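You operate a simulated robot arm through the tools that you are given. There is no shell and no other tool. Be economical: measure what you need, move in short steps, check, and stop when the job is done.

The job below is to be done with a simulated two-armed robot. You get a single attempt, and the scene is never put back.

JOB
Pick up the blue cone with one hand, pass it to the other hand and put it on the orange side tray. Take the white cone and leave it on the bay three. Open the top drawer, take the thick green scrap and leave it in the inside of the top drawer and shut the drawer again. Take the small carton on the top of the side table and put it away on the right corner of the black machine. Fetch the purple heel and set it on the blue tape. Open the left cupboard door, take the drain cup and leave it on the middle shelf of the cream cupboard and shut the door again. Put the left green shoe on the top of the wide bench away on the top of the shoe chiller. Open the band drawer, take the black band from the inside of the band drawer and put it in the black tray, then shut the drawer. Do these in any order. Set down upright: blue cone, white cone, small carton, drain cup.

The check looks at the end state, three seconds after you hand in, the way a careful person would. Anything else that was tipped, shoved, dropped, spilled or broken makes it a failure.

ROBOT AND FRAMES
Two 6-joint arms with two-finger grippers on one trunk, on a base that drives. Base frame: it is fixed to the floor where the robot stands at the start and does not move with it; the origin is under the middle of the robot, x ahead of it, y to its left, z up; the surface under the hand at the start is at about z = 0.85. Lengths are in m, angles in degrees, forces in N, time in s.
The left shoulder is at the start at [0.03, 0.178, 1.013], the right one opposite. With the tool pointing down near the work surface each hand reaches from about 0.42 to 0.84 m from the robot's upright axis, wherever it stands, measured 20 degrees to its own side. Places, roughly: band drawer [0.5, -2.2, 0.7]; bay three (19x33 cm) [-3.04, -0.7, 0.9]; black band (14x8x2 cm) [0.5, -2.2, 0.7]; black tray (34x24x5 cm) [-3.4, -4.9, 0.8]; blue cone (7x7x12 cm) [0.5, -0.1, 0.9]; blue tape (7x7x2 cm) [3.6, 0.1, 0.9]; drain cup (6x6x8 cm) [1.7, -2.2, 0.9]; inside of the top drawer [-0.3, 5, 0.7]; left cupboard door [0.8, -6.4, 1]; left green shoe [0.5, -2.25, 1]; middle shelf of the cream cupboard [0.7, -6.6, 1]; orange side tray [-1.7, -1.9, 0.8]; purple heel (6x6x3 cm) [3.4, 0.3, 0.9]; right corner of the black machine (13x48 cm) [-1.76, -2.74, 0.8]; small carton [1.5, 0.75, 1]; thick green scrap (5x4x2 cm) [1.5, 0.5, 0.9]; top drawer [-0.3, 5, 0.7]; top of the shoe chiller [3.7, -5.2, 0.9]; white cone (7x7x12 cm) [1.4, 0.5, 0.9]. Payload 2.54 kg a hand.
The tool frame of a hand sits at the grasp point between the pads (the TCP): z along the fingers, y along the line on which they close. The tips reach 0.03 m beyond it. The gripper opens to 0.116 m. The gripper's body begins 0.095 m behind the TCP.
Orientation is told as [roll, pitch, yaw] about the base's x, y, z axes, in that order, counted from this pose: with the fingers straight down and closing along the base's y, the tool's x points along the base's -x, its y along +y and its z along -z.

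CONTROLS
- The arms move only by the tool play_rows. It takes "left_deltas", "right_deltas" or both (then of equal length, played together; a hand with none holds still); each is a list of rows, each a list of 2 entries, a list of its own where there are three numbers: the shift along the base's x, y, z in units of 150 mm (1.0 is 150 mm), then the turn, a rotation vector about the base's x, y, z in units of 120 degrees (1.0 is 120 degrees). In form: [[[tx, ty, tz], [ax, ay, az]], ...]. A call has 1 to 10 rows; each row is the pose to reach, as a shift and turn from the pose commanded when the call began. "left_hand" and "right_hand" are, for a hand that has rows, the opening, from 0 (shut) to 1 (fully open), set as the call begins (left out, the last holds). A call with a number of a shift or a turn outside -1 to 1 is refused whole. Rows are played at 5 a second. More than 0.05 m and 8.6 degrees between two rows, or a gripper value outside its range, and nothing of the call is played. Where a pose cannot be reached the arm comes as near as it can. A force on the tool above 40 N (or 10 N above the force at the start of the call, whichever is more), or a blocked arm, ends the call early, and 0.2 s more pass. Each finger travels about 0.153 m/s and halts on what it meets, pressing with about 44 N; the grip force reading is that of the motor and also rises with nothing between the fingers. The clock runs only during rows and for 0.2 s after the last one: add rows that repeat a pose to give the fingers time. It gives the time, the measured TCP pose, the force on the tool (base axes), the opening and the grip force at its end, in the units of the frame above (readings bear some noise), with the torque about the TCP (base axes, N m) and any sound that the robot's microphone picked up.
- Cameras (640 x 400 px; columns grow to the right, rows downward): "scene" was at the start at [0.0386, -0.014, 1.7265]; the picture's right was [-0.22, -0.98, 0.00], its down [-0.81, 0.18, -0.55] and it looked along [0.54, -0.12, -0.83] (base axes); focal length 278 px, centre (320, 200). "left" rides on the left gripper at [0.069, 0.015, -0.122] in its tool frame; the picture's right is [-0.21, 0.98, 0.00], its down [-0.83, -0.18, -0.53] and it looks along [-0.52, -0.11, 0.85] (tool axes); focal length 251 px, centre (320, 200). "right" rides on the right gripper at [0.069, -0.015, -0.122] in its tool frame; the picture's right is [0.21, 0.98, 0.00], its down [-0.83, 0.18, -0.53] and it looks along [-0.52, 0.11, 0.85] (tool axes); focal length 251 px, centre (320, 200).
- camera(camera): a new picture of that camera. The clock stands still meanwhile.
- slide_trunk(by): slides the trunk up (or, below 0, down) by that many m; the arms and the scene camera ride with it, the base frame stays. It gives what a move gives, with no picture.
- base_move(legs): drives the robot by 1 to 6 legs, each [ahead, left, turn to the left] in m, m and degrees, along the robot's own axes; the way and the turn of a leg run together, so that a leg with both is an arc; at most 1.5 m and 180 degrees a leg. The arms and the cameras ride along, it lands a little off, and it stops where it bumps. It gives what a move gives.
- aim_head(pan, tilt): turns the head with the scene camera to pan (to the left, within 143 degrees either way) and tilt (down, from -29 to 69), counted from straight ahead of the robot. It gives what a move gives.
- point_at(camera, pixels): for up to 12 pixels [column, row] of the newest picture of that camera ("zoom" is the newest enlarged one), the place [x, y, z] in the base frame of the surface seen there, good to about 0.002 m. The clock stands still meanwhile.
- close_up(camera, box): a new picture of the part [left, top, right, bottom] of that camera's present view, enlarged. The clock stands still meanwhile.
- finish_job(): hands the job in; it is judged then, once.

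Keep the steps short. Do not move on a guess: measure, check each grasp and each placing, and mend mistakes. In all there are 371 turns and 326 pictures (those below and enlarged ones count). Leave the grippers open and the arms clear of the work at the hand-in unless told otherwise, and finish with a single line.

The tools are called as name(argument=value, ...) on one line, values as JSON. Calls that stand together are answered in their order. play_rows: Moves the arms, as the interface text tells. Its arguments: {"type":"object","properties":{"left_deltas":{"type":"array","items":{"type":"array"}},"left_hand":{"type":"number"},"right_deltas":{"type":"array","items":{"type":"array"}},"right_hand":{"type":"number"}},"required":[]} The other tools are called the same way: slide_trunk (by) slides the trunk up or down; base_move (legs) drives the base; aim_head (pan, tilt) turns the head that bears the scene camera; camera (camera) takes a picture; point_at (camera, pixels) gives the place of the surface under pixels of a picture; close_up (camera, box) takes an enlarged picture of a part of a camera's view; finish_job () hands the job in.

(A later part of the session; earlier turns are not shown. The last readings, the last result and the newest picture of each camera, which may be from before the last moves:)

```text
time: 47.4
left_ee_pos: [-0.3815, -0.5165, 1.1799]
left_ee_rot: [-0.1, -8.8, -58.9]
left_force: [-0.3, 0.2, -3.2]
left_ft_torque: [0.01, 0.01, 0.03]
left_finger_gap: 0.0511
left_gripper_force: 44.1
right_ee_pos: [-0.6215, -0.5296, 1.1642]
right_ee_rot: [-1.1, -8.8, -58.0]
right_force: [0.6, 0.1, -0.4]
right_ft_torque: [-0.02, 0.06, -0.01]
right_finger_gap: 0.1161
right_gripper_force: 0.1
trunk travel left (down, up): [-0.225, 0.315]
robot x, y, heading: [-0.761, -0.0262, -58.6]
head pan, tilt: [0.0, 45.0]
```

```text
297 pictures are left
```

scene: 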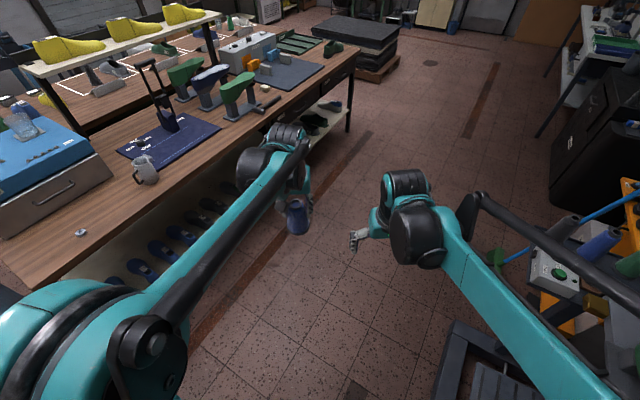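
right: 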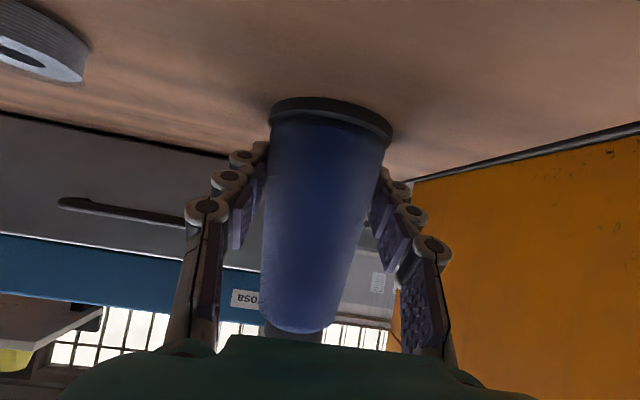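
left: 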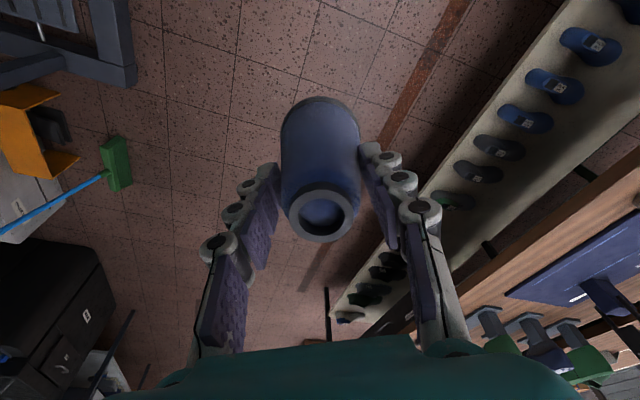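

I check whether the body truly leans by measuring floor points straight ahead.

point_at(camera="scene", pixels=[[380, 380], [340, 280], [340, 330], [420, 130], [400, 90], [455, 90], [320, 200], [560, 275], [520, 250], [470, 215], [450, 370], [385, 330]])

aim_head(pan=-90, tilt=69)

camera(camera="scene")

```text
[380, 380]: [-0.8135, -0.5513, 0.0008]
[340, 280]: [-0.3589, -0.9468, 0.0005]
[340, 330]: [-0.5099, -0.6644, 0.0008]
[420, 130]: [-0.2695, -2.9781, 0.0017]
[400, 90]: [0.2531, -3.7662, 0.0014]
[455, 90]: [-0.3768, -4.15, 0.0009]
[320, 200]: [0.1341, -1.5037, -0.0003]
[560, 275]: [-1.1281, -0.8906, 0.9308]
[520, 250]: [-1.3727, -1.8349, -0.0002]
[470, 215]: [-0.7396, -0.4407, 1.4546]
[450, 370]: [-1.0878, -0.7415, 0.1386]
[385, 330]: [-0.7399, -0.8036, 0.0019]
```

```text
time: 49.0
left_ee_pos: [-0.3817, -0.5172, 1.1813]
left_ee_rot: [0.1, -8.8, -58.9]
left_force: [0.9, -0.7, -2.4]
left_ft_torque: [0.0, 0.0, 0.0]
left_finger_gap: 0.0507
left_gripper_force: 44.4
right_ee_pos: [-0.6225, -0.5301, 1.1631]
right_ee_rot: [-1.1, -8.7, -57.9]
right_force: [-1.2, -0.2, 0.9]
right_ft_torque: [0.0, 0.01, -0.02]
right_finger_gap: 0.1163
right_gripper_force: 0.1
trunk travel left (down, up): [-0.225, 0.315]
robot x, y, heading: [-0.754, -0.0257, -58.9]
head pan, tilt: [-90.0, 68.8]
```

```text
296 pictures are left
```

scene: 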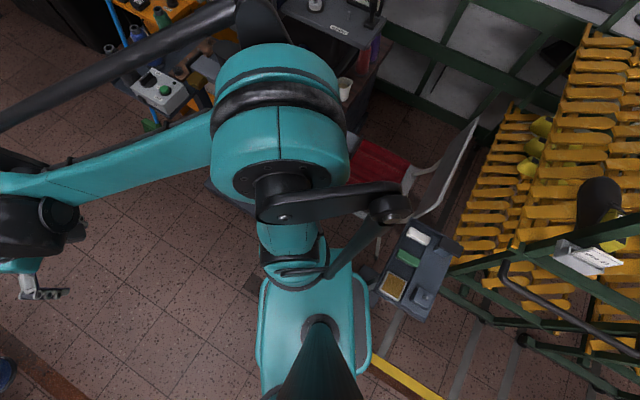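

The body is level (floor ray agrees); only the arms lean. The right arm's black rear link near (395,210) seems close to the chair/box. I zoom.

close_up(camera="scene", box=[300, 110, 492, 330])

point_at(camera="scene", pixels=[[395, 208], [385, 195], [330, 190], [425, 180], [440, 200], [410, 232], [440, 245], [408, 265], [370, 280], [365, 272], [400, 295], [320, 310]])

```text
1.82 times, centred on (396, 220) of scene
```

zoom: 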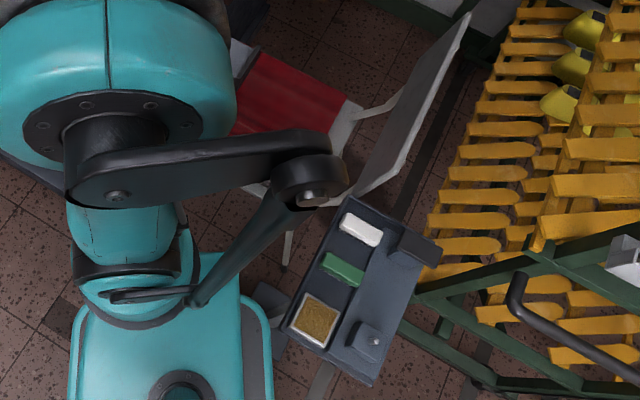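

```text
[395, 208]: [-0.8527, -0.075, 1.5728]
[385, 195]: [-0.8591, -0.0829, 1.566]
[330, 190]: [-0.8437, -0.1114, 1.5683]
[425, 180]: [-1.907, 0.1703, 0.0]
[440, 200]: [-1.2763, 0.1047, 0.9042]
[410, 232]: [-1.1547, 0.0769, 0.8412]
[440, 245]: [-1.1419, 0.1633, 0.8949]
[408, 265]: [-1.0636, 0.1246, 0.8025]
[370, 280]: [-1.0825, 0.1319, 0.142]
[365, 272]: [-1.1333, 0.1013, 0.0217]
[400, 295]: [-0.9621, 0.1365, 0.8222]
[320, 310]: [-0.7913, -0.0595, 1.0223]
```

I reverse the blocked turn a little to free whatever is touching.

base_move(legs=[[0, 0, 20]])

camera(camera="scene")

```text
time: 49.8
left_ee_pos: [-0.4081, -0.4465, 1.2077]
left_ee_rot: [0.3, -13.1, -56.9]
left_force: [-0.5, -1.9, -1.7]
left_ft_torque: [0.17, -0.08, 0.02]
left_finger_gap: 0.0509
left_gripper_force: 43.4
right_ee_pos: [-0.6469, -0.471, 1.1786]
right_ee_rot: [-1.0, -13.1, -55.9]
right_force: [-0.7, -1.3, 0.6]
right_ft_torque: [0.07, -0.08, 0.02]
right_finger_gap: 0.1155
right_gripper_force: 0.1
trunk travel left (down, up): [-0.225, 0.315]
robot x, y, heading: [-0.7441, -0.0423, -56.8]
head pan, tilt: [-90.0, 68.8]
stopped in leg 1: the robot was blocked; the commanded pose is now the measured one
```

```text
294 pictures are left
```

scene: 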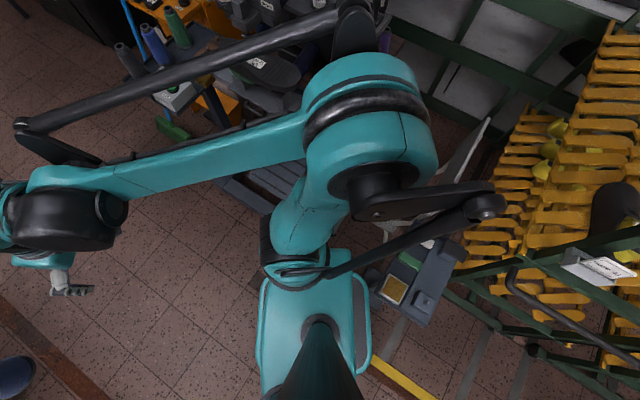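

The arms only sagged at the shoulder joints when the stop happened; the base itself seems wedged. I look down all around the base.

aim_head(pan=-140, tilt=66)

camera(camera="scene")

aim_head(pan=-35, tilt=69)

camera(camera="scene")

aim_head(pan=90, tilt=66)

camera(camera="scene")

```text
time: 51.0
left_ee_pos: [-0.3992, -0.4509, 1.2031]
left_ee_rot: [0.1, -12.6, -56.3]
left_force: [0.7, 0.4, -3.7]
left_ft_torque: [-0.07, 0.07, 0.0]
left_finger_gap: 0.0507
left_gripper_force: 44.7
right_ee_pos: [-0.6381, -0.4782, 1.1776]
right_ee_rot: [-1.0, -12.6, -55.3]
right_force: [0.2, 0.0, -1.2]
right_ft_torque: [-0.04, 0.05, -0.04]
right_finger_gap: 0.1161
right_gripper_force: 0.1
trunk travel left (down, up): [-0.225, 0.315]
robot x, y, heading: [-0.7498, -0.0421, -56.0]
head pan, tilt: [-140.0, 66.0]
```

```text
293 pictures are left
```

scene: 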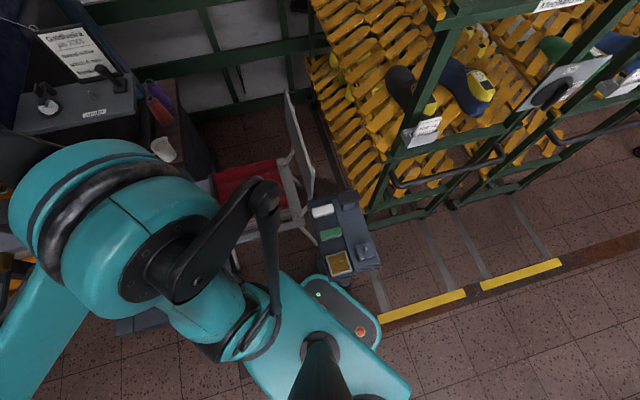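

```text
time: 52.8
left_ee_pos: [-0.3986, -0.4529, 1.2041]
left_ee_rot: [0.2, -12.7, -56.2]
left_force: [1.6, 0.7, -2.4]
left_ft_torque: [-0.06, 0.06, 0.0]
left_finger_gap: 0.0508
left_gripper_force: 44.1
right_ee_pos: [-0.639, -0.4789, 1.1774]
right_ee_rot: [-1.1, -12.5, -55.3]
right_force: [0.9, 0.5, -0.9]
right_ft_torque: [-0.03, 0.13, -0.02]
right_finger_gap: 0.1162
right_gripper_force: 0.0
trunk travel left (down, up): [-0.225, 0.315]
robot x, y, heading: [-0.7491, -0.0402, -56.0]
head pan, tilt: [-35.0, 68.8]
```

```text
292 pictures are left
```

scene: 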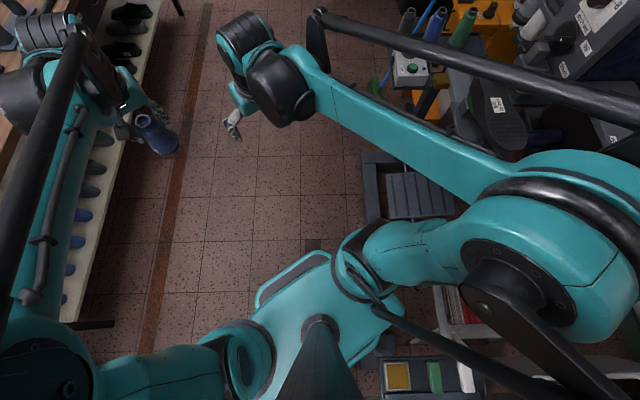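

```text
time: 54.8
left_ee_pos: [-0.3983, -0.4522, 1.204]
left_ee_rot: [0.2, -12.7, -56.2]
left_force: [-2.0, -1.9, -0.1]
left_ft_torque: [0.18, -0.12, 0.04]
left_finger_gap: 0.0507
left_gripper_force: 44.2
right_ee_pos: [-0.638, -0.479, 1.176]
right_ee_rot: [-1.1, -12.5, -55.3]
right_force: [-2.0, 0.1, 2.5]
right_ft_torque: [0.12, -0.2, 0.05]
right_finger_gap: 0.1162
right_gripper_force: 0.0
trunk travel left (down, up): [-0.225, 0.315]
robot x, y, heading: [-0.7484, -0.0442, -56.1]
head pan, tilt: [90.0, 66.0]
```

```text
291 pictures are left
```

scene: 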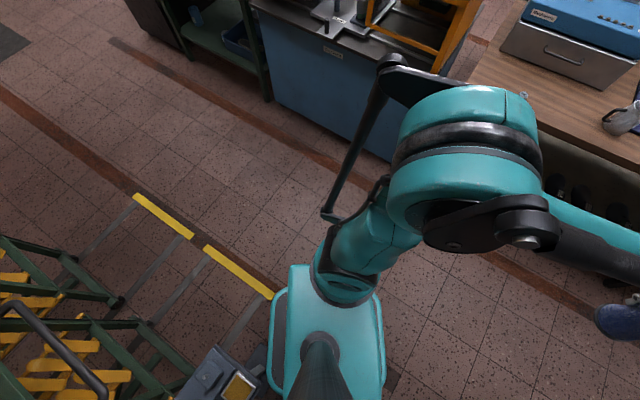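

The button-box post sits just behind-right of the base. I try a straight forward move of 0.12 m.

base_move(legs=[[0.12, 0, 0]])

```text
time: 56.1
left_ee_pos: [-0.3379, -0.5503, 1.2047]
left_ee_rot: [0.2, -12.6, -57.0]
left_force: [-0.3, 0.6, -2.0]
left_ft_torque: [0.04, 0.04, -0.02]
left_finger_gap: 0.0508
left_gripper_force: 43.9
right_ee_pos: [-0.5787, -0.5741, 1.1774]
right_ee_rot: [-1.0, -12.5, -56.1]
right_force: [-1.0, -0.6, 0.6]
right_ft_torque: [0.04, 0.01, -0.02]
right_finger_gap: 0.1159
right_gripper_force: 0.1
trunk travel left (down, up): [-0.225, 0.315]
robot x, y, heading: [-0.6819, -0.1397, -56.9]
head pan, tilt: [90.0, 66.0]
```

Free. I re-level both hands (12.6° back) and shift left 0.3 m away from the machines.

play_rows(left_deltas=[[[0, 0, 0], [0.044, 0.029, 0]], [[0, 0, 0], [0.088, 0.057, 0]]], right_deltas=[[[0, 0, 0], [0.044, 0.029, 0]], [[0, 0, 0], [0.088, 0.057, 0]]])

base_move(legs=[[0, 0.25, 0]])

aim_head(pan=-130, tilt=45)

camera(camera="scene")

```text
time: 56.7
left_ee_pos: [-0.3389, -0.5506, 1.2027]
left_ee_rot: [0.1, 0.0, -57.0]
left_force: [-0.7, -0.4, -2.1]
left_ft_torque: [0.02, 0.04, -0.02]
left_finger_gap: 0.0511
left_gripper_force: 44.1
right_ee_pos: [-0.5778, -0.5743, 1.1781]
right_ee_rot: [-0.7, 0.2, -56.1]
right_force: [0.0, -0.3, 0.8]
right_ft_torque: [0.02, 0.01, 0.01]
right_finger_gap: 0.1162
right_gripper_force: 0.0
trunk travel left (down, up): [-0.225, 0.315]
robot x, y, heading: [-0.6819, -0.1382, -57.2]
head pan, tilt: [90.0, 66.0]
```

```text
time: 58.5
left_ee_pos: [-0.129, -0.4115, 1.2038]
left_ee_rot: [0.2, -0.1, -56.6]
left_force: [0.6, -0.1, -2.1]
left_ft_torque: [0.01, 0.0, 0.0]
left_finger_gap: 0.0508
left_gripper_force: 43.6
right_ee_pos: [-0.3694, -0.4355, 1.1793]
right_ee_rot: [-0.9, 0.1, -55.9]
right_force: [-0.5, 0.3, 0.5]
right_ft_torque: [-0.04, 0.03, 0.02]
right_finger_gap: 0.1158
right_gripper_force: 0.0
trunk travel left (down, up): [-0.225, 0.315]
robot x, y, heading: [-0.4704, -0.0037, -56.7]
head pan, tilt: [90.0, 66.0]
```

```text
time: 61.6
left_ee_pos: [-0.1297, -0.4124, 1.2027]
left_ee_rot: [0.2, -0.1, -56.6]
left_force: [-0.2, -0.7, -1.9]
left_ft_torque: [-0.03, -0.03, 0.01]
left_finger_gap: 0.0507
left_gripper_force: 44.2
right_ee_pos: [-0.3702, -0.4365, 1.1787]
right_ee_rot: [-0.7, 0.0, -55.9]
right_force: [0.0, -1.0, -0.1]
right_ft_torque: [0.0, -0.03, 0.0]
right_finger_gap: 0.1159
right_gripper_force: 0.0
trunk travel left (down, up): [-0.225, 0.315]
robot x, y, heading: [-0.4761, -0.0054, -56.5]
head pan, tilt: [-130.0, 45.0]
```

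```text
290 pictures are left
```

scene: 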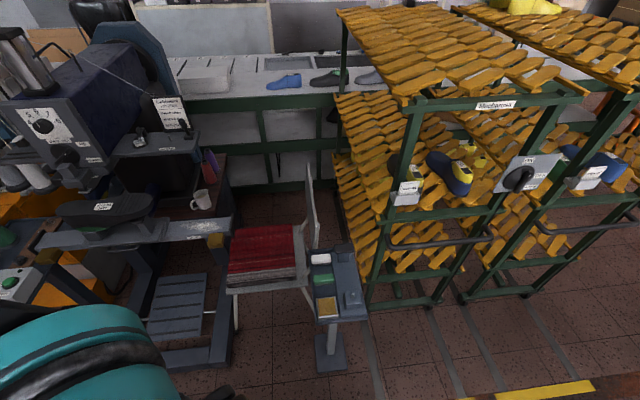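

The button box stands upright. I check its position against the first picture by measuring the white pad.

point_at(camera="scene", pixels=[[322, 258], [322, 280], [352, 300], [350, 250], [330, 375], [275, 240], [130, 215], [315, 250], [330, 258]])

```text
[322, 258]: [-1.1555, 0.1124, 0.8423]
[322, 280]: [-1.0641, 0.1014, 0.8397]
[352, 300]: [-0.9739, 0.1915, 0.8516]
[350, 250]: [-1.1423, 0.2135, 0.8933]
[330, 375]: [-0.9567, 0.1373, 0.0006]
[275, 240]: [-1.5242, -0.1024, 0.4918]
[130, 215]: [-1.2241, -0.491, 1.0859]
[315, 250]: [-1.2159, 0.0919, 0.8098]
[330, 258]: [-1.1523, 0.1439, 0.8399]
```

The button box may have been nudged by my first backing-up; I will verify it later from the start pose. Now I turn to face -y along the aisle.

base_move(legs=[[0.08, 0.05, 0], [0, 0, -33], [0.9, 0, 0]])

aim_head(pan=-60, tilt=40)

camera(camera="scene")

```text
time: 68.5
left_ee_pos: [-0.3494, -1.4389, 1.2024]
left_ee_rot: [0.3, 0.0, -91.4]
left_force: [0.0, -0.7, -2.9]
left_ft_torque: [0.03, 0.0, 0.0]
left_finger_gap: 0.0506
left_gripper_force: 44.4
right_ee_pos: [-0.5599, -1.3228, 1.1781]
right_ee_rot: [-0.8, 0.0, -90.6]
right_force: [0.3, -0.2, -1.0]
right_ft_torque: [-0.01, -0.03, -0.01]
right_finger_gap: 0.1161
right_gripper_force: 0.1
trunk travel left (down, up): [-0.225, 0.315]
robot x, y, heading: [-0.3966, -0.9051, -91.2]
head pan, tilt: [-130.0, 45.0]
```

```text
time: 70.0
left_ee_pos: [-0.3506, -1.4396, 1.2037]
left_ee_rot: [0.3, 0.0, -91.4]
left_force: [-0.3, -0.3, -1.9]
left_ft_torque: [0.0, -0.01, 0.01]
left_finger_gap: 0.0508
left_gripper_force: 44.6
right_ee_pos: [-0.5615, -1.3222, 1.1789]
right_ee_rot: [-0.8, 0.0, -90.6]
right_force: [-0.2, 0.5, -0.8]
right_ft_torque: [0.0, 0.0, -0.02]
right_finger_gap: 0.116
right_gripper_force: 0.1
trunk travel left (down, up): [-0.225, 0.315]
robot x, y, heading: [-0.4007, -0.8994, -91.2]
head pan, tilt: [-60.0, 40.0]
```

```text
289 pictures are left
```

scene: 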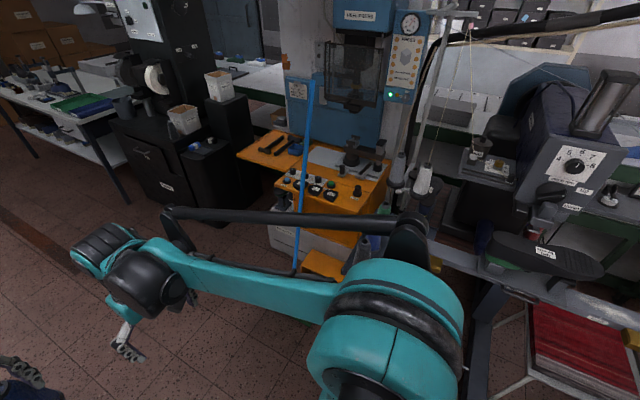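

The way is clear in the aisle. I drive to y≈-1.95 and turn to face the orange tray, staying back.

base_move(legs=[[1.05, 0, 0], [0, 0, -88.8], [0.2, 0, 0]])

aim_head(pan=0, tilt=40)

camera(camera="scene")

```text
time: 80.3
left_ee_pos: [-1.1591, -1.9896, 1.2033]
left_ee_rot: [0.2, 0.0, 179.1]
left_force: [0.4, 0.2, -1.7]
left_ft_torque: [0.02, -0.05, -0.01]
left_finger_gap: 0.0504
left_gripper_force: 43.7
right_ee_pos: [-1.0457, -1.7767, 1.178]
right_ee_rot: [-0.9, 0.2, 179.9]
right_force: [-0.7, -0.3, 0.1]
right_ft_torque: [0.01, -0.05, -0.02]
right_finger_gap: 0.116
right_gripper_force: 0.1
trunk travel left (down, up): [-0.225, 0.315]
robot x, y, heading: [-0.6244, -1.9344, 179.3]
head pan, tilt: [-60.0, 40.0]
```

```text
time: 81.6
left_ee_pos: [-1.1587, -1.9888, 1.2042]
left_ee_rot: [0.1, 0.1, 179.1]
left_force: [0.0, -1.0, -2.1]
left_ft_torque: [0.0, -0.02, -0.01]
left_finger_gap: 0.0504
left_gripper_force: 43.8
right_ee_pos: [-1.0446, -1.7768, 1.1785]
right_ee_rot: [-0.9, 0.0, 180.0]
right_force: [0.0, -0.4, -0.3]
right_ft_torque: [-0.02, 0.01, 0.01]
right_finger_gap: 0.1159
right_gripper_force: 0.1
trunk travel left (down, up): [-0.225, 0.315]
robot x, y, heading: [-0.6224, -1.9335, 179.0]
head pan, tilt: [0.0, 40.0]
```

```text
288 pictures are left
```

scene: 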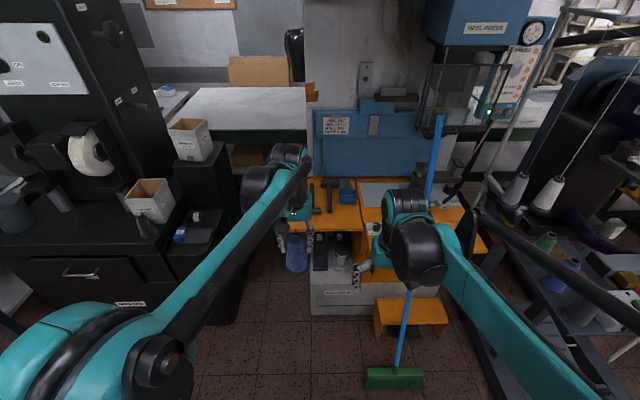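

close_up(camera="scene", box=[240, 140, 464, 280])

camera(camera="left")

```text
2.86 times, centred on (352, 210) of scene
```

zoom: 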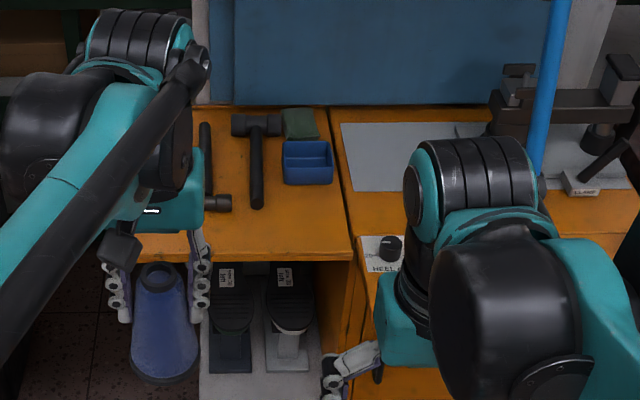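

```text
286 pictures are left
```

left: 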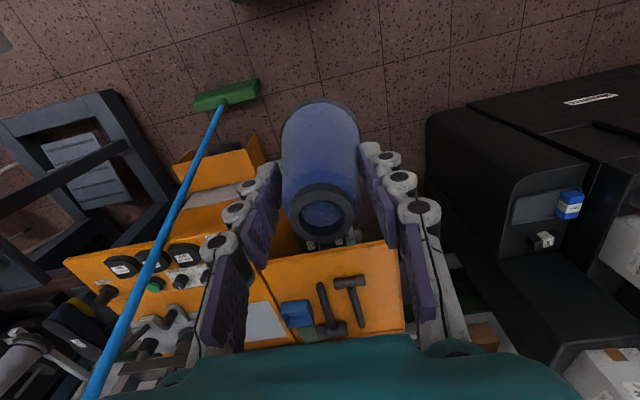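

point_at(camera="zoom", pixels=[[340, 255], [250, 255], [300, 230], [258, 205], [305, 185], [220, 205], [335, 190], [345, 235], [220, 240], [290, 245]])

point_at(camera="left", pixels=[[385, 250], [400, 320], [300, 262], [360, 262], [395, 290], [345, 310], [280, 280], [328, 262]])

```text
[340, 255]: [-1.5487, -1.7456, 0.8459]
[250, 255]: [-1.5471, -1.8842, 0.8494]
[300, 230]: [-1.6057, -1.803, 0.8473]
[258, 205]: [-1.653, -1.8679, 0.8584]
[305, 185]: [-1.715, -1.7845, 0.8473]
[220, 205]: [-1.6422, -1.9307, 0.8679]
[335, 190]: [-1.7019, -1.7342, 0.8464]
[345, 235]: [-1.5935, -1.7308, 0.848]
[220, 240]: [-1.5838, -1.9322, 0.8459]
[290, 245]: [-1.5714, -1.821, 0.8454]
```

```text
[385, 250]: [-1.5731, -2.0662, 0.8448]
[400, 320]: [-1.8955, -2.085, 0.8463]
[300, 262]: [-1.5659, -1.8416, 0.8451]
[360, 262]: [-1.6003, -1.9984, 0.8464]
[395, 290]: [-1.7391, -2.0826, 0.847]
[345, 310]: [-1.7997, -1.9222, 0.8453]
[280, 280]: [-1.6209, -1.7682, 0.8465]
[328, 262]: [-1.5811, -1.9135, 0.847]
```

Free spot on the tray: about (-1.62,-2.025), beside the hammers. I check the broom head before driving closer.

point_at(camera="scene", pixels=[[367, 375], [424, 372], [395, 385], [400, 330], [436, 130], [330, 300]])

```text
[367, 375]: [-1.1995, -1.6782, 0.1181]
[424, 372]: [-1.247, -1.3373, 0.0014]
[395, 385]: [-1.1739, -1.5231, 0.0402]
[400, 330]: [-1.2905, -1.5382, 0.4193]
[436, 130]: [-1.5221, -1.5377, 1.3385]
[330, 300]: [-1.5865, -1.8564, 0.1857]
```

I shift left first (away from the broom head), then ahead.

base_move(legs=[[0, 0.08, 0], [0.25, 0, 0]])

```text
time: 84.0
left_ee_pos: [-1.3986, -2.0631, 1.2037]
left_ee_rot: [0.2, 0.1, 179.0]
left_force: [-0.8, -0.6, -2.0]
left_ft_torque: [0.01, -0.05, 0.01]
left_finger_gap: 0.0506
left_gripper_force: 43.5
right_ee_pos: [-1.2835, -1.8513, 1.1762]
right_ee_rot: [-0.9, 0.0, 179.8]
right_force: [-0.3, -0.1, -0.8]
right_ft_torque: [-0.02, -0.03, -0.01]
right_finger_gap: 0.1161
right_gripper_force: 0.1
trunk travel left (down, up): [-0.225, 0.315]
robot x, y, heading: [-0.8626, -2.009, 178.9]
head pan, tilt: [0.0, 40.0]
```

play_rows(left_deltas=[[[-0.2, 0.05, -0.0], [0, 0, 0]], [[-0.45, 0.12, -0.1], [0, 0, 0]], [[-0.7, 0.18, -0.3], [0, 0, 0]], [[-0.93, 0.25, -0.5], [0, 0, 0]], [[-0.93, 0.25, -0.7], [0, 0, 0]]])

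camera(camera="left")

```text
time: 85.2
left_ee_pos: [-1.5405, -2.026, 1.1015]
left_ee_rot: [0.2, 0.0, 179.0]
left_force: [-0.6, -0.7, -1.6]
left_ft_torque: [0.0, 0.02, -0.02]
left_finger_gap: 0.0505
left_gripper_force: 44.4
right_ee_pos: [-1.2825, -1.8514, 1.179]
right_ee_rot: [-0.8, -0.1, 179.8]
right_force: [0.6, 0.0, -0.5]
right_ft_torque: [0.02, 0.02, 0.03]
right_finger_gap: 0.1161
right_gripper_force: 0.1
trunk travel left (down, up): [-0.225, 0.315]
robot x, y, heading: [-0.8622, -2.0104, 179.3]
head pan, tilt: [0.0, 40.0]
```

```text
285 pictures are left
```

left: 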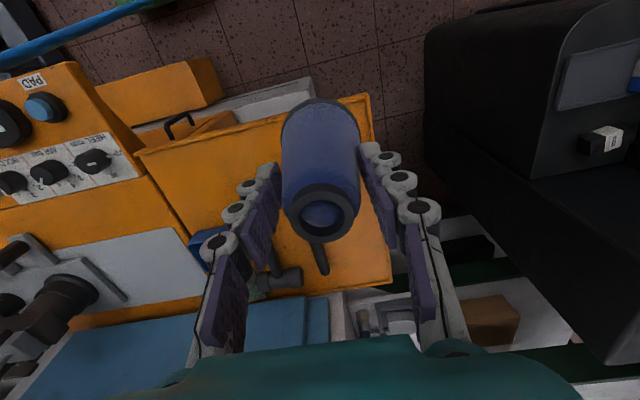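

I measure the tool nearest the cone and the tray edge.

point_at(camera="left", pixels=[[326, 272], [335, 268], [318, 250], [385, 275], [375, 160], [270, 130], [365, 250], [285, 280]])

```text
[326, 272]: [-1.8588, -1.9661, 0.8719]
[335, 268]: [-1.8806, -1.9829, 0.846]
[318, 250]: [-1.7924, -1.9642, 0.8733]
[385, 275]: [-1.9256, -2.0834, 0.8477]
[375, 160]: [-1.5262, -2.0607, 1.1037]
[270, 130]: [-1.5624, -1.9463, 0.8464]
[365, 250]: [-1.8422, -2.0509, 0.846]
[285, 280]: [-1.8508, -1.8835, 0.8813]
```

I choose spot (-1.593,-2.035), clear of the hammer head. Move over and lower most of the way.

play_rows(left_deltas=[[[-0.3, -0.05, 0], [0, 0, 0]], [[-0.35, -0.06, -0.2], [0, 0, 0]], [[-0.35, -0.06, -0.5], [0, 0, 0]], [[-0.35, -0.06, -0.75], [0, 0, 0]], [[-0.35, -0.06, -0.92], [0, 0, 0]], [[-0.35, -0.06, -0.92], [0, 0, 0]]])

camera(camera="left")

close_up(camera="scene", box=[200, 140, 424, 280])

```text
time: 86.6
left_ee_pos: [-1.5888, -2.0343, 0.9613]
left_ee_rot: [0.1, -0.1, 179.1]
left_force: [0.2, -0.6, -2.1]
left_ft_torque: [0.01, 0.01, 0.0]
left_finger_gap: 0.0503
left_gripper_force: 44.2
right_ee_pos: [-1.2828, -1.8512, 1.1798]
right_ee_rot: [-0.7, 0.0, 179.9]
right_force: [-0.6, -0.2, 0.5]
right_ft_torque: [0.02, -0.06, 0.0]
right_finger_gap: 0.1158
right_gripper_force: 0.1
trunk travel left (down, up): [-0.225, 0.315]
robot x, y, heading: [-0.864, -2.0083, 179.2]
head pan, tilt: [0.0, 40.0]
```

```text
284 pictures are left
```

left: 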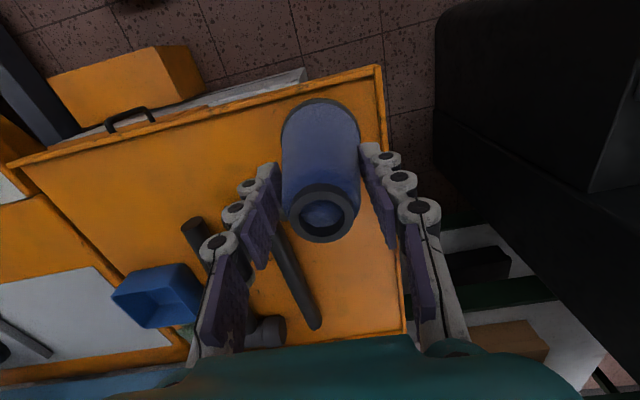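

```text
2.86 times, centred on (312, 210) of scene
```

zoom: 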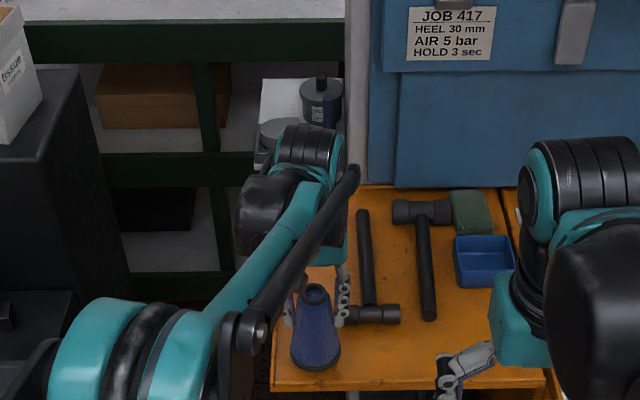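

Cone is ~2 cm above the tray, clear of the hammer. Lower slowly.

play_rows(left_deltas=[[[0, 0, -0.06], [0, 0, 0]], [[0, 0, -0.1], [0, 0, 0]], [[0, 0, -0.12], [0, 0, 0]], [[0, 0, -0.135], [0, 0, 0]]])

camera(camera="left")

```text
time: 87.6
left_ee_pos: [-1.5874, -2.0346, 0.9415]
left_ee_rot: [0.2, -0.1, 179.0]
left_force: [0.7, -0.3, 13.2]
left_ft_torque: [0.19, 0.35, 0.02]
left_finger_gap: 0.0504
left_gripper_force: 43.9
right_ee_pos: [-1.282, -1.8509, 1.1795]
right_ee_rot: [-0.7, -0.1, 179.7]
right_force: [0.3, -0.6, 0.2]
right_ft_torque: [-0.01, 0.0, 0.02]
right_finger_gap: 0.116
right_gripper_force: 0.0
trunk travel left (down, up): [-0.225, 0.315]
robot x, y, heading: [-0.8618, -2.0072, 179.1]
head pan, tilt: [0.0, 40.0]
```

```text
282 pictures are left
```

left: 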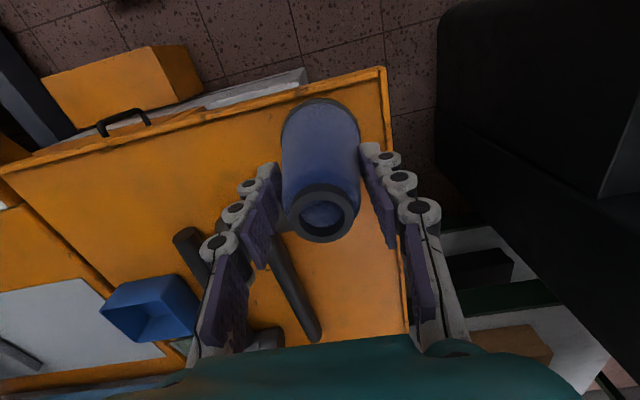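

Contact (13 N). I open the left hand (only moderately) and then rise.

play_rows(left_deltas=[[[0, 0, 0.01], [0, 0, 0]], [[0, 0, 0.01], [0, 0, 0]], [[0, 0, 0.01], [0, 0, 0]]], left_hand=0.7)

play_rows(left_deltas=[[[0, 0, 0.1], [0, 0, 0]], [[0, 0, 0.3], [0, 0, 0]], [[0, 0, 0.6], [0, 0, 0]], [[0.0, 0, 0.9], [0, 0, 0]]])

camera(camera="left")

```text
time: 88.4
left_ee_pos: [-1.5891, -2.0342, 0.9419]
left_ee_rot: [0.3, -0.1, 179.1]
left_force: [-0.2, -0.2, 0.1]
left_ft_torque: [0.02, 0.0, 0.01]
left_finger_gap: 0.0812
left_gripper_force: 0.0
right_ee_pos: [-1.2816, -1.8512, 1.1777]
right_ee_rot: [-0.9, 0.0, 179.9]
right_force: [0.2, 0.3, -0.6]
right_ft_torque: [-0.01, 0.02, -0.03]
right_finger_gap: 0.1159
right_gripper_force: 0.0
trunk travel left (down, up): [-0.225, 0.315]
robot x, y, heading: [-0.8583, -2.0092, 179.3]
head pan, tilt: [0.0, 40.0]
```

```text
time: 89.4
left_ee_pos: [-1.5919, -2.034, 1.0799]
left_ee_rot: [0.2, -0.1, 178.9]
left_force: [-0.5, -0.2, -0.2]
left_ft_torque: [0.0, 0.01, -0.01]
left_finger_gap: 0.0812
left_gripper_force: 0.0
right_ee_pos: [-1.2822, -1.8505, 1.1782]
right_ee_rot: [-0.8, -0.1, 179.8]
right_force: [-0.8, 0.7, -0.8]
right_ft_torque: [-0.01, -0.03, -0.01]
right_finger_gap: 0.1163
right_gripper_force: 0.1
trunk travel left (down, up): [-0.225, 0.315]
robot x, y, heading: [-0.8644, -2.0083, 179.1]
head pan, tilt: [0.0, 40.0]
```

```text
281 pictures are left
```

left: 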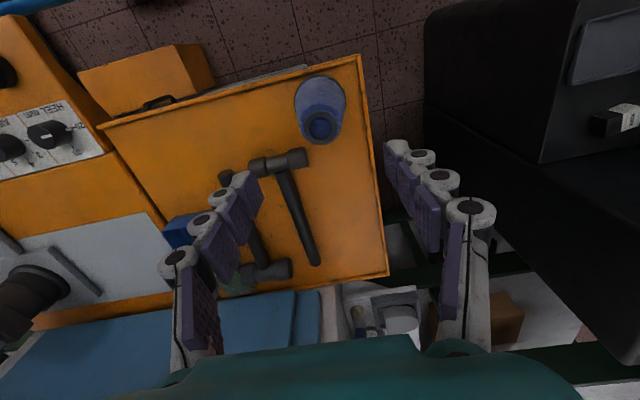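

Blue cone stands on the orange tray. I raise and tuck the left hand, back off and turn toward the band drawer.

play_rows(left_deltas=[[[0.1, 0, 0.3], [0, 0, 0]], [[0.3, 0, 0.5], [0, 0, 0]], [[0.6, 0, 0.8], [0, 0, 0]], [[0.9, 0, 0.8], [0, 0, 0]], [[1.0, -0.3, 0.8], [0, 0, 0]], [[1.0, -0.6, 0.8], [0, 0, 0]]], left_hand=1)

base_move(legs=[[-0.42, 0, 0]])

aim_head(pan=30, tilt=35)

camera(camera="scene")

```text
refused: row 3 steps farther than a row can; nothing moved
```

```text
time: 91.9
left_ee_pos: [-1.1811, -2.0369, 1.0799]
left_ee_rot: [0.2, -0.1, 178.6]
left_force: [-0.1, -0.1, 0.9]
left_ft_torque: [0.01, 0.02, 0.03]
left_finger_gap: 0.0815
left_gripper_force: 0.0
right_ee_pos: [-0.8694, -1.855, 1.1787]
right_ee_rot: [-0.8, 0.1, 179.5]
right_force: [0.5, -0.3, 0.4]
right_ft_torque: [0.0, 0.03, 0.03]
right_finger_gap: 0.1157
right_gripper_force: 0.1
trunk travel left (down, up): [-0.225, 0.315]
robot x, y, heading: [-0.4554, -2.0199, 178.7]
head pan, tilt: [0.0, 40.0]
```

```text
time: 92.9
left_ee_pos: [-1.1803, -2.0377, 1.0798]
left_ee_rot: [0.1, 0.0, 178.6]
left_force: [-0.6, 0.2, 0.6]
left_ft_torque: [0.01, 0.01, -0.02]
left_finger_gap: 0.0812
left_gripper_force: 0.1
right_ee_pos: [-0.8697, -1.8573, 1.1781]
right_ee_rot: [-0.8, 0.0, 179.4]
right_force: [0.5, -0.1, 0.3]
right_ft_torque: [0.01, 0.01, 0.03]
right_finger_gap: 0.1158
right_gripper_force: 0.1
trunk travel left (down, up): [-0.225, 0.315]
robot x, y, heading: [-0.4548, -2.0129, 179.0]
head pan, tilt: [30.0, 35.0]
```

```text
280 pictures are left
```

scene: 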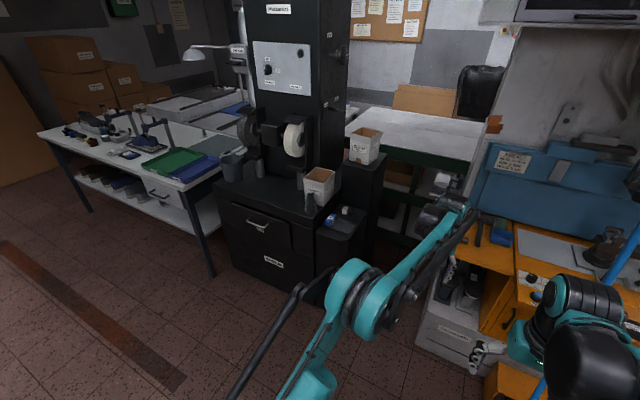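

The refused rows changed nothing; the retreat was above the cone. Now tuck the left hand and turn round.

play_rows(left_deltas=[[[0.2, 0, 0.2], [0, 0, 0]], [[0.4, 0, 0.4], [0, 0, 0]], [[0.6, -0.2, 0.5], [0, 0, 0]], [[0.8, -0.4, 0.6], [0, 0, 0]], [[1.0, -0.6, 0.6], [0, 0, 0]]], left_hand=1)

base_move(legs=[[0, 0, 178]])

aim_head(pan=0, tilt=40)

camera(camera="scene")

```text
time: 94.1
left_ee_pos: [-1.0267, -2.1271, 1.1707]
left_ee_rot: [0.2, -0.1, 178.6]
left_force: [-0.3, -0.5, 0.6]
left_ft_torque: [0.05, 0.03, 0.01]
left_finger_gap: 0.1162
left_gripper_force: 0.1
right_ee_pos: [-0.8702, -1.8565, 1.1778]
right_ee_rot: [-0.9, -0.2, 179.5]
right_force: [0.8, -0.4, -0.1]
right_ft_torque: [0.03, 0.05, 0.01]
right_finger_gap: 0.1161
right_gripper_force: 0.0
trunk travel left (down, up): [-0.225, 0.315]
robot x, y, heading: [-0.4536, -2.0136, 178.5]
head pan, tilt: [30.0, 35.0]
```

```text
time: 101.7
left_ee_pos: [0.13, -1.9358, 1.17]
left_ee_rot: [0.2, -0.2, -4.1]
left_force: [0.0, 0.4, 0.1]
left_ft_torque: [0.04, 0.01, -0.01]
left_finger_gap: 0.116
left_gripper_force: 0.1
right_ee_pos: [-0.041, -2.1984, 1.1786]
right_ee_rot: [-0.8, 0.1, -3.2]
right_force: [0.3, -0.5, 0.2]
right_ft_torque: [0.02, 0.03, -0.03]
right_finger_gap: 0.116
right_gripper_force: 0.1
trunk travel left (down, up): [-0.225, 0.315]
robot x, y, heading: [-0.4494, -2.0142, -3.7]
head pan, tilt: [30.0, 35.0]
```

```text
time: 102.7
left_ee_pos: [0.1297, -1.9358, 1.1716]
left_ee_rot: [0.2, -0.2, -4.1]
left_force: [-0.3, 0.5, 0.4]
left_ft_torque: [0.01, -0.04, 0.02]
left_finger_gap: 0.1161
left_gripper_force: 0.0
right_ee_pos: [-0.0412, -2.1988, 1.1782]
right_ee_rot: [-0.8, 0.1, -3.2]
right_force: [0.3, 0.2, 0.3]
right_ft_torque: [0.05, 0.03, -0.01]
right_finger_gap: 0.1157
right_gripper_force: 0.0
trunk travel left (down, up): [-0.225, 0.315]
robot x, y, heading: [-0.451, -2.0185, -3.9]
head pan, tilt: [0.0, 40.0]
```

```text
279 pictures are left
```

scene: 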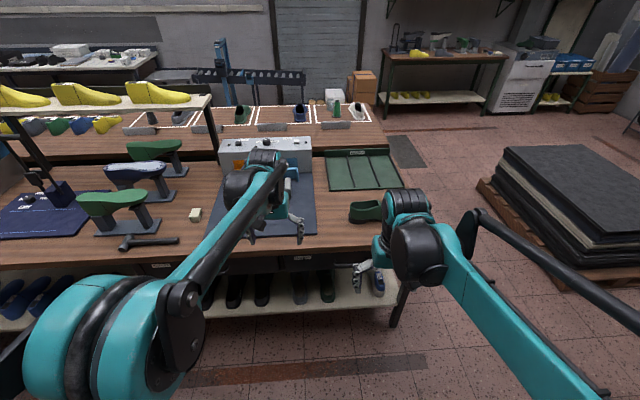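

close_up(camera="scene", box=[200, 120, 456, 320])

point_at(camera="scene", pixels=[[367, 212], [360, 200], [352, 215], [300, 262], [330, 258], [250, 265], [160, 268], [395, 250], [360, 165], [290, 210], [335, 112], [358, 110]])

```text
2.00 times, centred on (328, 220) of scene
```

zoom: 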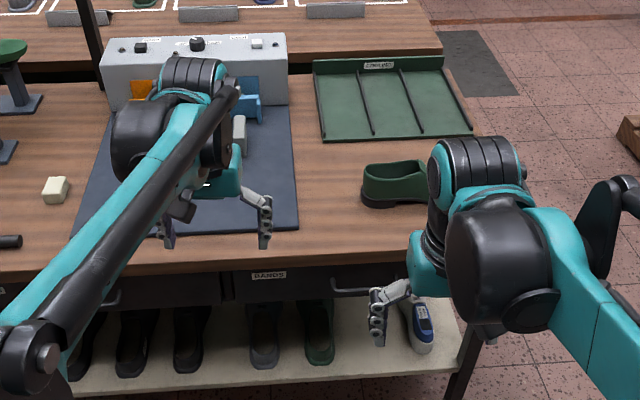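

```text
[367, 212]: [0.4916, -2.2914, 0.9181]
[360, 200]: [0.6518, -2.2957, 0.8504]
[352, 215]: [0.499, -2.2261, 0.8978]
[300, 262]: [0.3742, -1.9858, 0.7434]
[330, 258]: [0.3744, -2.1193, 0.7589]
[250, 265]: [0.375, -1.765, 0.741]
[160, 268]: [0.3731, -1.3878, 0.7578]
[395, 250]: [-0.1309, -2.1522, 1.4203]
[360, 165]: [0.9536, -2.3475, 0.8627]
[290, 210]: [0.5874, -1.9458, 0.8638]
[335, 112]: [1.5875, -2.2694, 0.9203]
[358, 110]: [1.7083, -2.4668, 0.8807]
```

The "BANDS" drawer is under the bench near y≈-2.2. I shift right so it falls between the arms.

base_move(legs=[[0, -0.22, 4]])

camera(camera="scene")

close_up(camera="scene", box=[220, 180, 412, 300])

```text
time: 104.4
left_ee_pos: [0.115, -2.1162, 1.1707]
left_ee_rot: [0.2, -0.1, 0.2]
left_force: [0.8, -0.3, 0.4]
left_ft_torque: [0.05, -0.02, 0.03]
left_finger_gap: 0.1159
left_gripper_force: 0.0
right_ee_pos: [-0.0361, -2.3906, 1.1777]
right_ee_rot: [-0.8, 0.0, 1.2]
right_force: [0.9, -0.1, 0.0]
right_ft_torque: [0.05, -0.01, -0.01]
right_finger_gap: 0.116
right_gripper_force: 0.0
trunk travel left (down, up): [-0.225, 0.315]
robot x, y, heading: [-0.4622, -2.241, 0.2]
head pan, tilt: [0.0, 40.0]
```

```text
277 pictures are left
```

scene: 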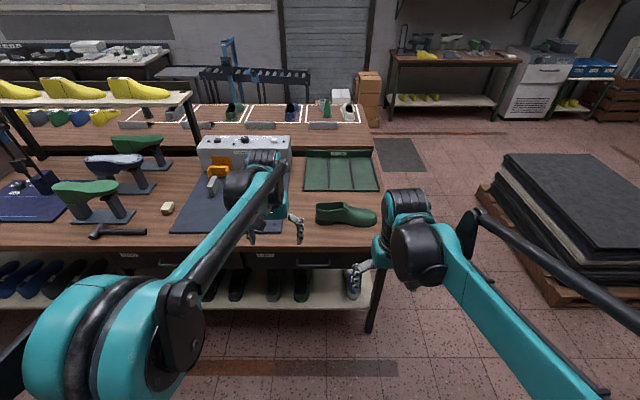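

```text
3.33 times, centred on (316, 240) of scene
```

zoom: 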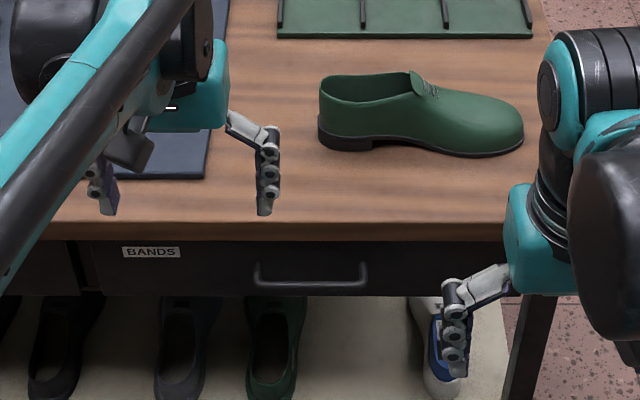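

point_at(camera="zoom", pixels=[[310, 284], [290, 285], [340, 284], [258, 272], [365, 272], [310, 262], [150, 253], [130, 280], [450, 265], [340, 230], [300, 225], [420, 200]])

close_up(camera="scene", box=[290, 240, 354, 280])

```text
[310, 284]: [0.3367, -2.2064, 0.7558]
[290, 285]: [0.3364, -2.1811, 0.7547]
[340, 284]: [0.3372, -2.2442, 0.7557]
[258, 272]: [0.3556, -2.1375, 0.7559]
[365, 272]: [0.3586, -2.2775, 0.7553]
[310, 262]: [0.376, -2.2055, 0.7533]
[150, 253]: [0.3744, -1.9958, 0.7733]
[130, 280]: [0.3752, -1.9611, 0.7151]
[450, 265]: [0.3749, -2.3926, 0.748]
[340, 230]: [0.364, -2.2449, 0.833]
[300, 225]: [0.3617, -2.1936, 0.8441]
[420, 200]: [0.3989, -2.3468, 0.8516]
```

```text
10.00 times, centred on (322, 260) of scene
```

zoom: 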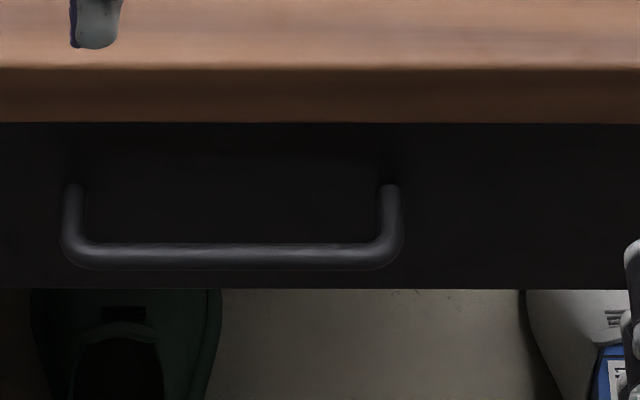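

Handle bar: along y at x≈0.34, z≈0.75, y from -2.14 to -2.275. I lower the trunk 0.15 m and turn the right hand to a forward-down pose with fingers closing in the vertical plane.

slide_trunk(by=-0.15)

play_rows(right_deltas=[[[0, 0, 0], [-0.0271, -0.0271, 0.0582]], [[0, 0, 0], [-0.0542, -0.0542, 0.1163]], [[0, 0, 0], [-0.0813, -0.0813, 0.1745]], [[0, 0, 0], [-0.1083, -0.1083, 0.2327]], [[0, 0, 0], [-0.1354, -0.1354, 0.2908]], [[0, 0, 0], [-0.1625, -0.1625, 0.349]]])

play_rows(right_deltas=[[[0, 0, 0], [-0.0271, -0.0271, 0.0582]], [[0, 0, 0], [-0.0542, -0.0542, 0.1163]], [[0, 0, 0], [-0.0813, -0.0813, 0.1745]], [[0, 0, 0], [-0.1083, -0.1083, 0.2327]], [[0, 0, 0], [-0.1354, -0.1354, 0.2908]], [[0, 0, 0], [-0.1625, -0.1625, 0.349]]], right_hand=0.6)

```text
time: 106.1
left_ee_pos: [0.1151, -2.1164, 1.0212]
left_ee_rot: [0.2, -0.1, 0.2]
left_force: [0.2, 0.0, -0.2]
left_ft_torque: [0.02, 0.0, 0.01]
left_finger_gap: 0.1162
left_gripper_force: 0.1
right_ee_pos: [-0.0359, -2.3903, 1.0285]
right_ee_rot: [-0.8, 0.0, 1.0]
right_force: [-0.1, -1.1, 0.1]
right_ft_torque: [0.03, 0.0, 0.0]
right_finger_gap: 0.1162
right_gripper_force: 0.0
trunk travel left (down, up): [-0.075, 0.465]
robot x, y, heading: [-0.458, -2.2423, 0.3]
head pan, tilt: [0.0, 40.0]
```

```text
time: 107.5
left_ee_pos: [0.1151, -2.1177, 1.0209]
left_ee_rot: [0.2, -0.1, 0.1]
left_force: [0.9, -0.4, 0.4]
left_ft_torque: [0.01, -0.02, 0.02]
left_finger_gap: 0.1158
left_gripper_force: 0.0
right_ee_pos: [-0.0366, -2.3908, 1.0293]
right_ee_rot: [-26.0, -9.9, 46.2]
right_force: [0.1, 0.7, 0.2]
right_ft_torque: [-0.01, -0.01, 0.0]
right_finger_gap: 0.1162
right_gripper_force: 0.1
trunk travel left (down, up): [-0.075, 0.465]
robot x, y, heading: [-0.4554, -2.2425, 0.4]
head pan, tilt: [0.0, 40.0]
```

```text
time: 108.9
left_ee_pos: [0.1147, -2.1167, 1.0208]
left_ee_rot: [0.2, -0.1, 0.2]
left_force: [1.0, -0.2, 0.7]
left_ft_torque: [-0.01, 0.01, 0.0]
left_finger_gap: 0.1161
left_gripper_force: 0.0
right_ee_pos: [-0.0357, -2.3903, 1.0283]
right_ee_rot: [-50.8, 0.9, 90.8]
right_force: [-0.4, 0.3, 0.4]
right_ft_torque: [0.02, 0.0, 0.0]
right_finger_gap: 0.0695
right_gripper_force: 0.0
trunk travel left (down, up): [-0.075, 0.465]
robot x, y, heading: [-0.459, -2.2381, 0.2]
head pan, tilt: [0.0, 40.0]
```

The orientation is right. I approach the handle in two steps while moving the left hand aside.

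play_rows(right_deltas=[[[0.16, 0.1, -0.15], [0, 0, 0]], [[0.34, 0.2, -0.3], [0, 0, 0]], [[0.5, 0.35, -0.45], [0, 0, 0]], [[0.65, 0.5, -0.6], [0, 0, 0]], [[0.8, 0.65, -0.75], [0, 0, 0]], [[0.95, 0.8, -0.9], [0, 0, 0]]], left_deltas=[[[0, 0.25, 0], [0, 0, 0]], [[0, 0.5, 0.1], [0, 0, 0]], [[0, 0.75, 0.2], [0, 0, 0]], [[0, 1.0, 0.3], [0, 0, 0]], [[0, 1.0, 0.4], [0, 0, 0]], [[0, 1.0, 0.5], [0, 0, 0]]])

camera(camera="right")

camera(camera="scene")

```text
time: 110.3
left_ee_pos: [0.1167, -1.9647, 1.0971]
left_ee_rot: [0.2, -0.1, 0.2]
left_force: [1.2, 0.6, 0.5]
left_ft_torque: [-0.04, 0.02, -0.01]
left_finger_gap: 0.1162
left_gripper_force: 0.1
right_ee_pos: [0.1085, -2.2677, 0.8885]
right_ee_rot: [-50.6, 0.9, 90.8]
right_force: [1.1, -0.2, 0.3]
right_ft_torque: [0.0, -0.01, 0.01]
right_finger_gap: 0.0695
right_gripper_force: 0.1
trunk travel left (down, up): [-0.075, 0.465]
robot x, y, heading: [-0.459, -2.2434, 0.3]
head pan, tilt: [0.0, 40.0]
```

```text
274 pictures are left
```

right: 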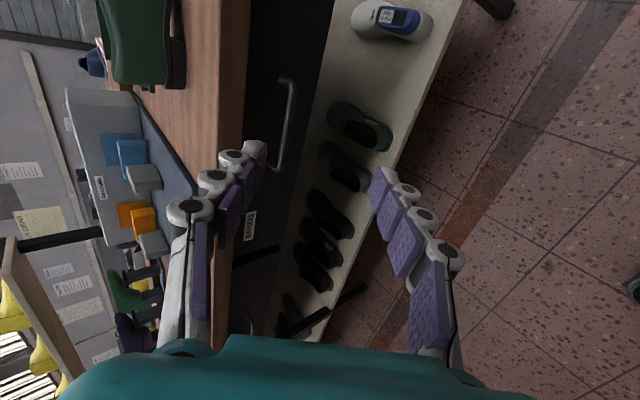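

```text
273 pictures are left
```

scene: 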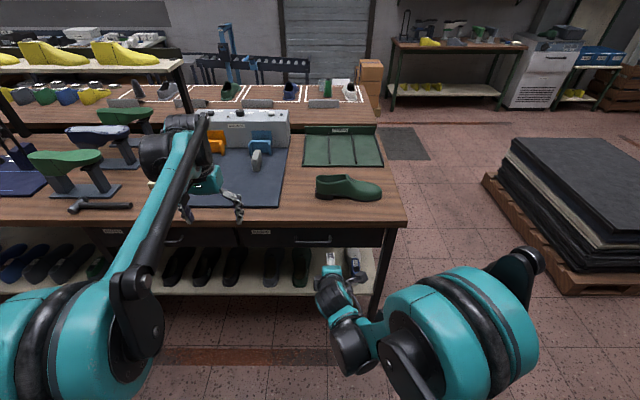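

I measure the handle in the right camera.

point_at(camera="right", pixels=[[293, 100], [289, 130], [284, 158], [283, 80], [268, 165], [275, 110]])

```text
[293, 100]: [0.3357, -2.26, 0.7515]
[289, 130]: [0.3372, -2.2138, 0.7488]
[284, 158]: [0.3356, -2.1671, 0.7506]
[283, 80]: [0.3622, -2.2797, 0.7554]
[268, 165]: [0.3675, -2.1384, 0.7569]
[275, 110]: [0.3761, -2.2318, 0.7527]
```

play_rows(right_deltas=[[[0.24, 0.1, -0.11], [0, 0, 0]], [[0.48, 0.2, -0.22], [0, 0, 0]], [[0.72, 0.3, -0.33], [0, 0, 0]], [[0.96, 0.385, -0.437], [0, 0, 0]]])

camera(camera="right")

```text
time: 111.3
left_ee_pos: [0.1179, -1.9662, 1.0961]
left_ee_rot: [0.1, 0.1, 0.2]
left_force: [0.1, -0.6, -0.2]
left_ft_torque: [0.01, -0.01, 0.02]
left_finger_gap: 0.1162
left_gripper_force: 0.0
right_ee_pos: [0.2509, -2.2114, 0.8252]
right_ee_rot: [-50.6, 0.8, 90.6]
right_force: [-0.8, -0.2, -0.3]
right_ft_torque: [0.03, 0.02, 0.02]
right_finger_gap: 0.0695
right_gripper_force: 0.0
trunk travel left (down, up): [-0.075, 0.465]
robot x, y, heading: [-0.4591, -2.2422, 0.2]
head pan, tilt: [0.0, 40.0]
```

```text
272 pictures are left
```

right: 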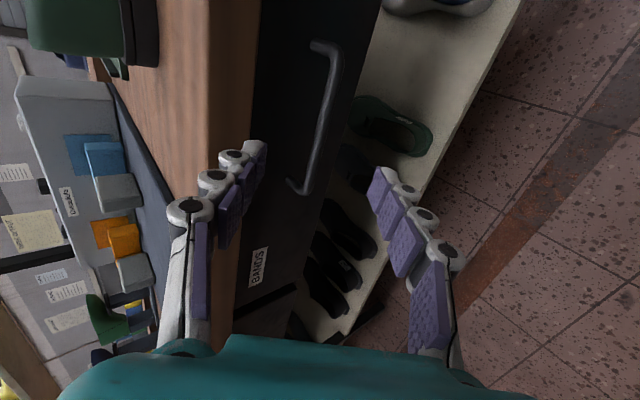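

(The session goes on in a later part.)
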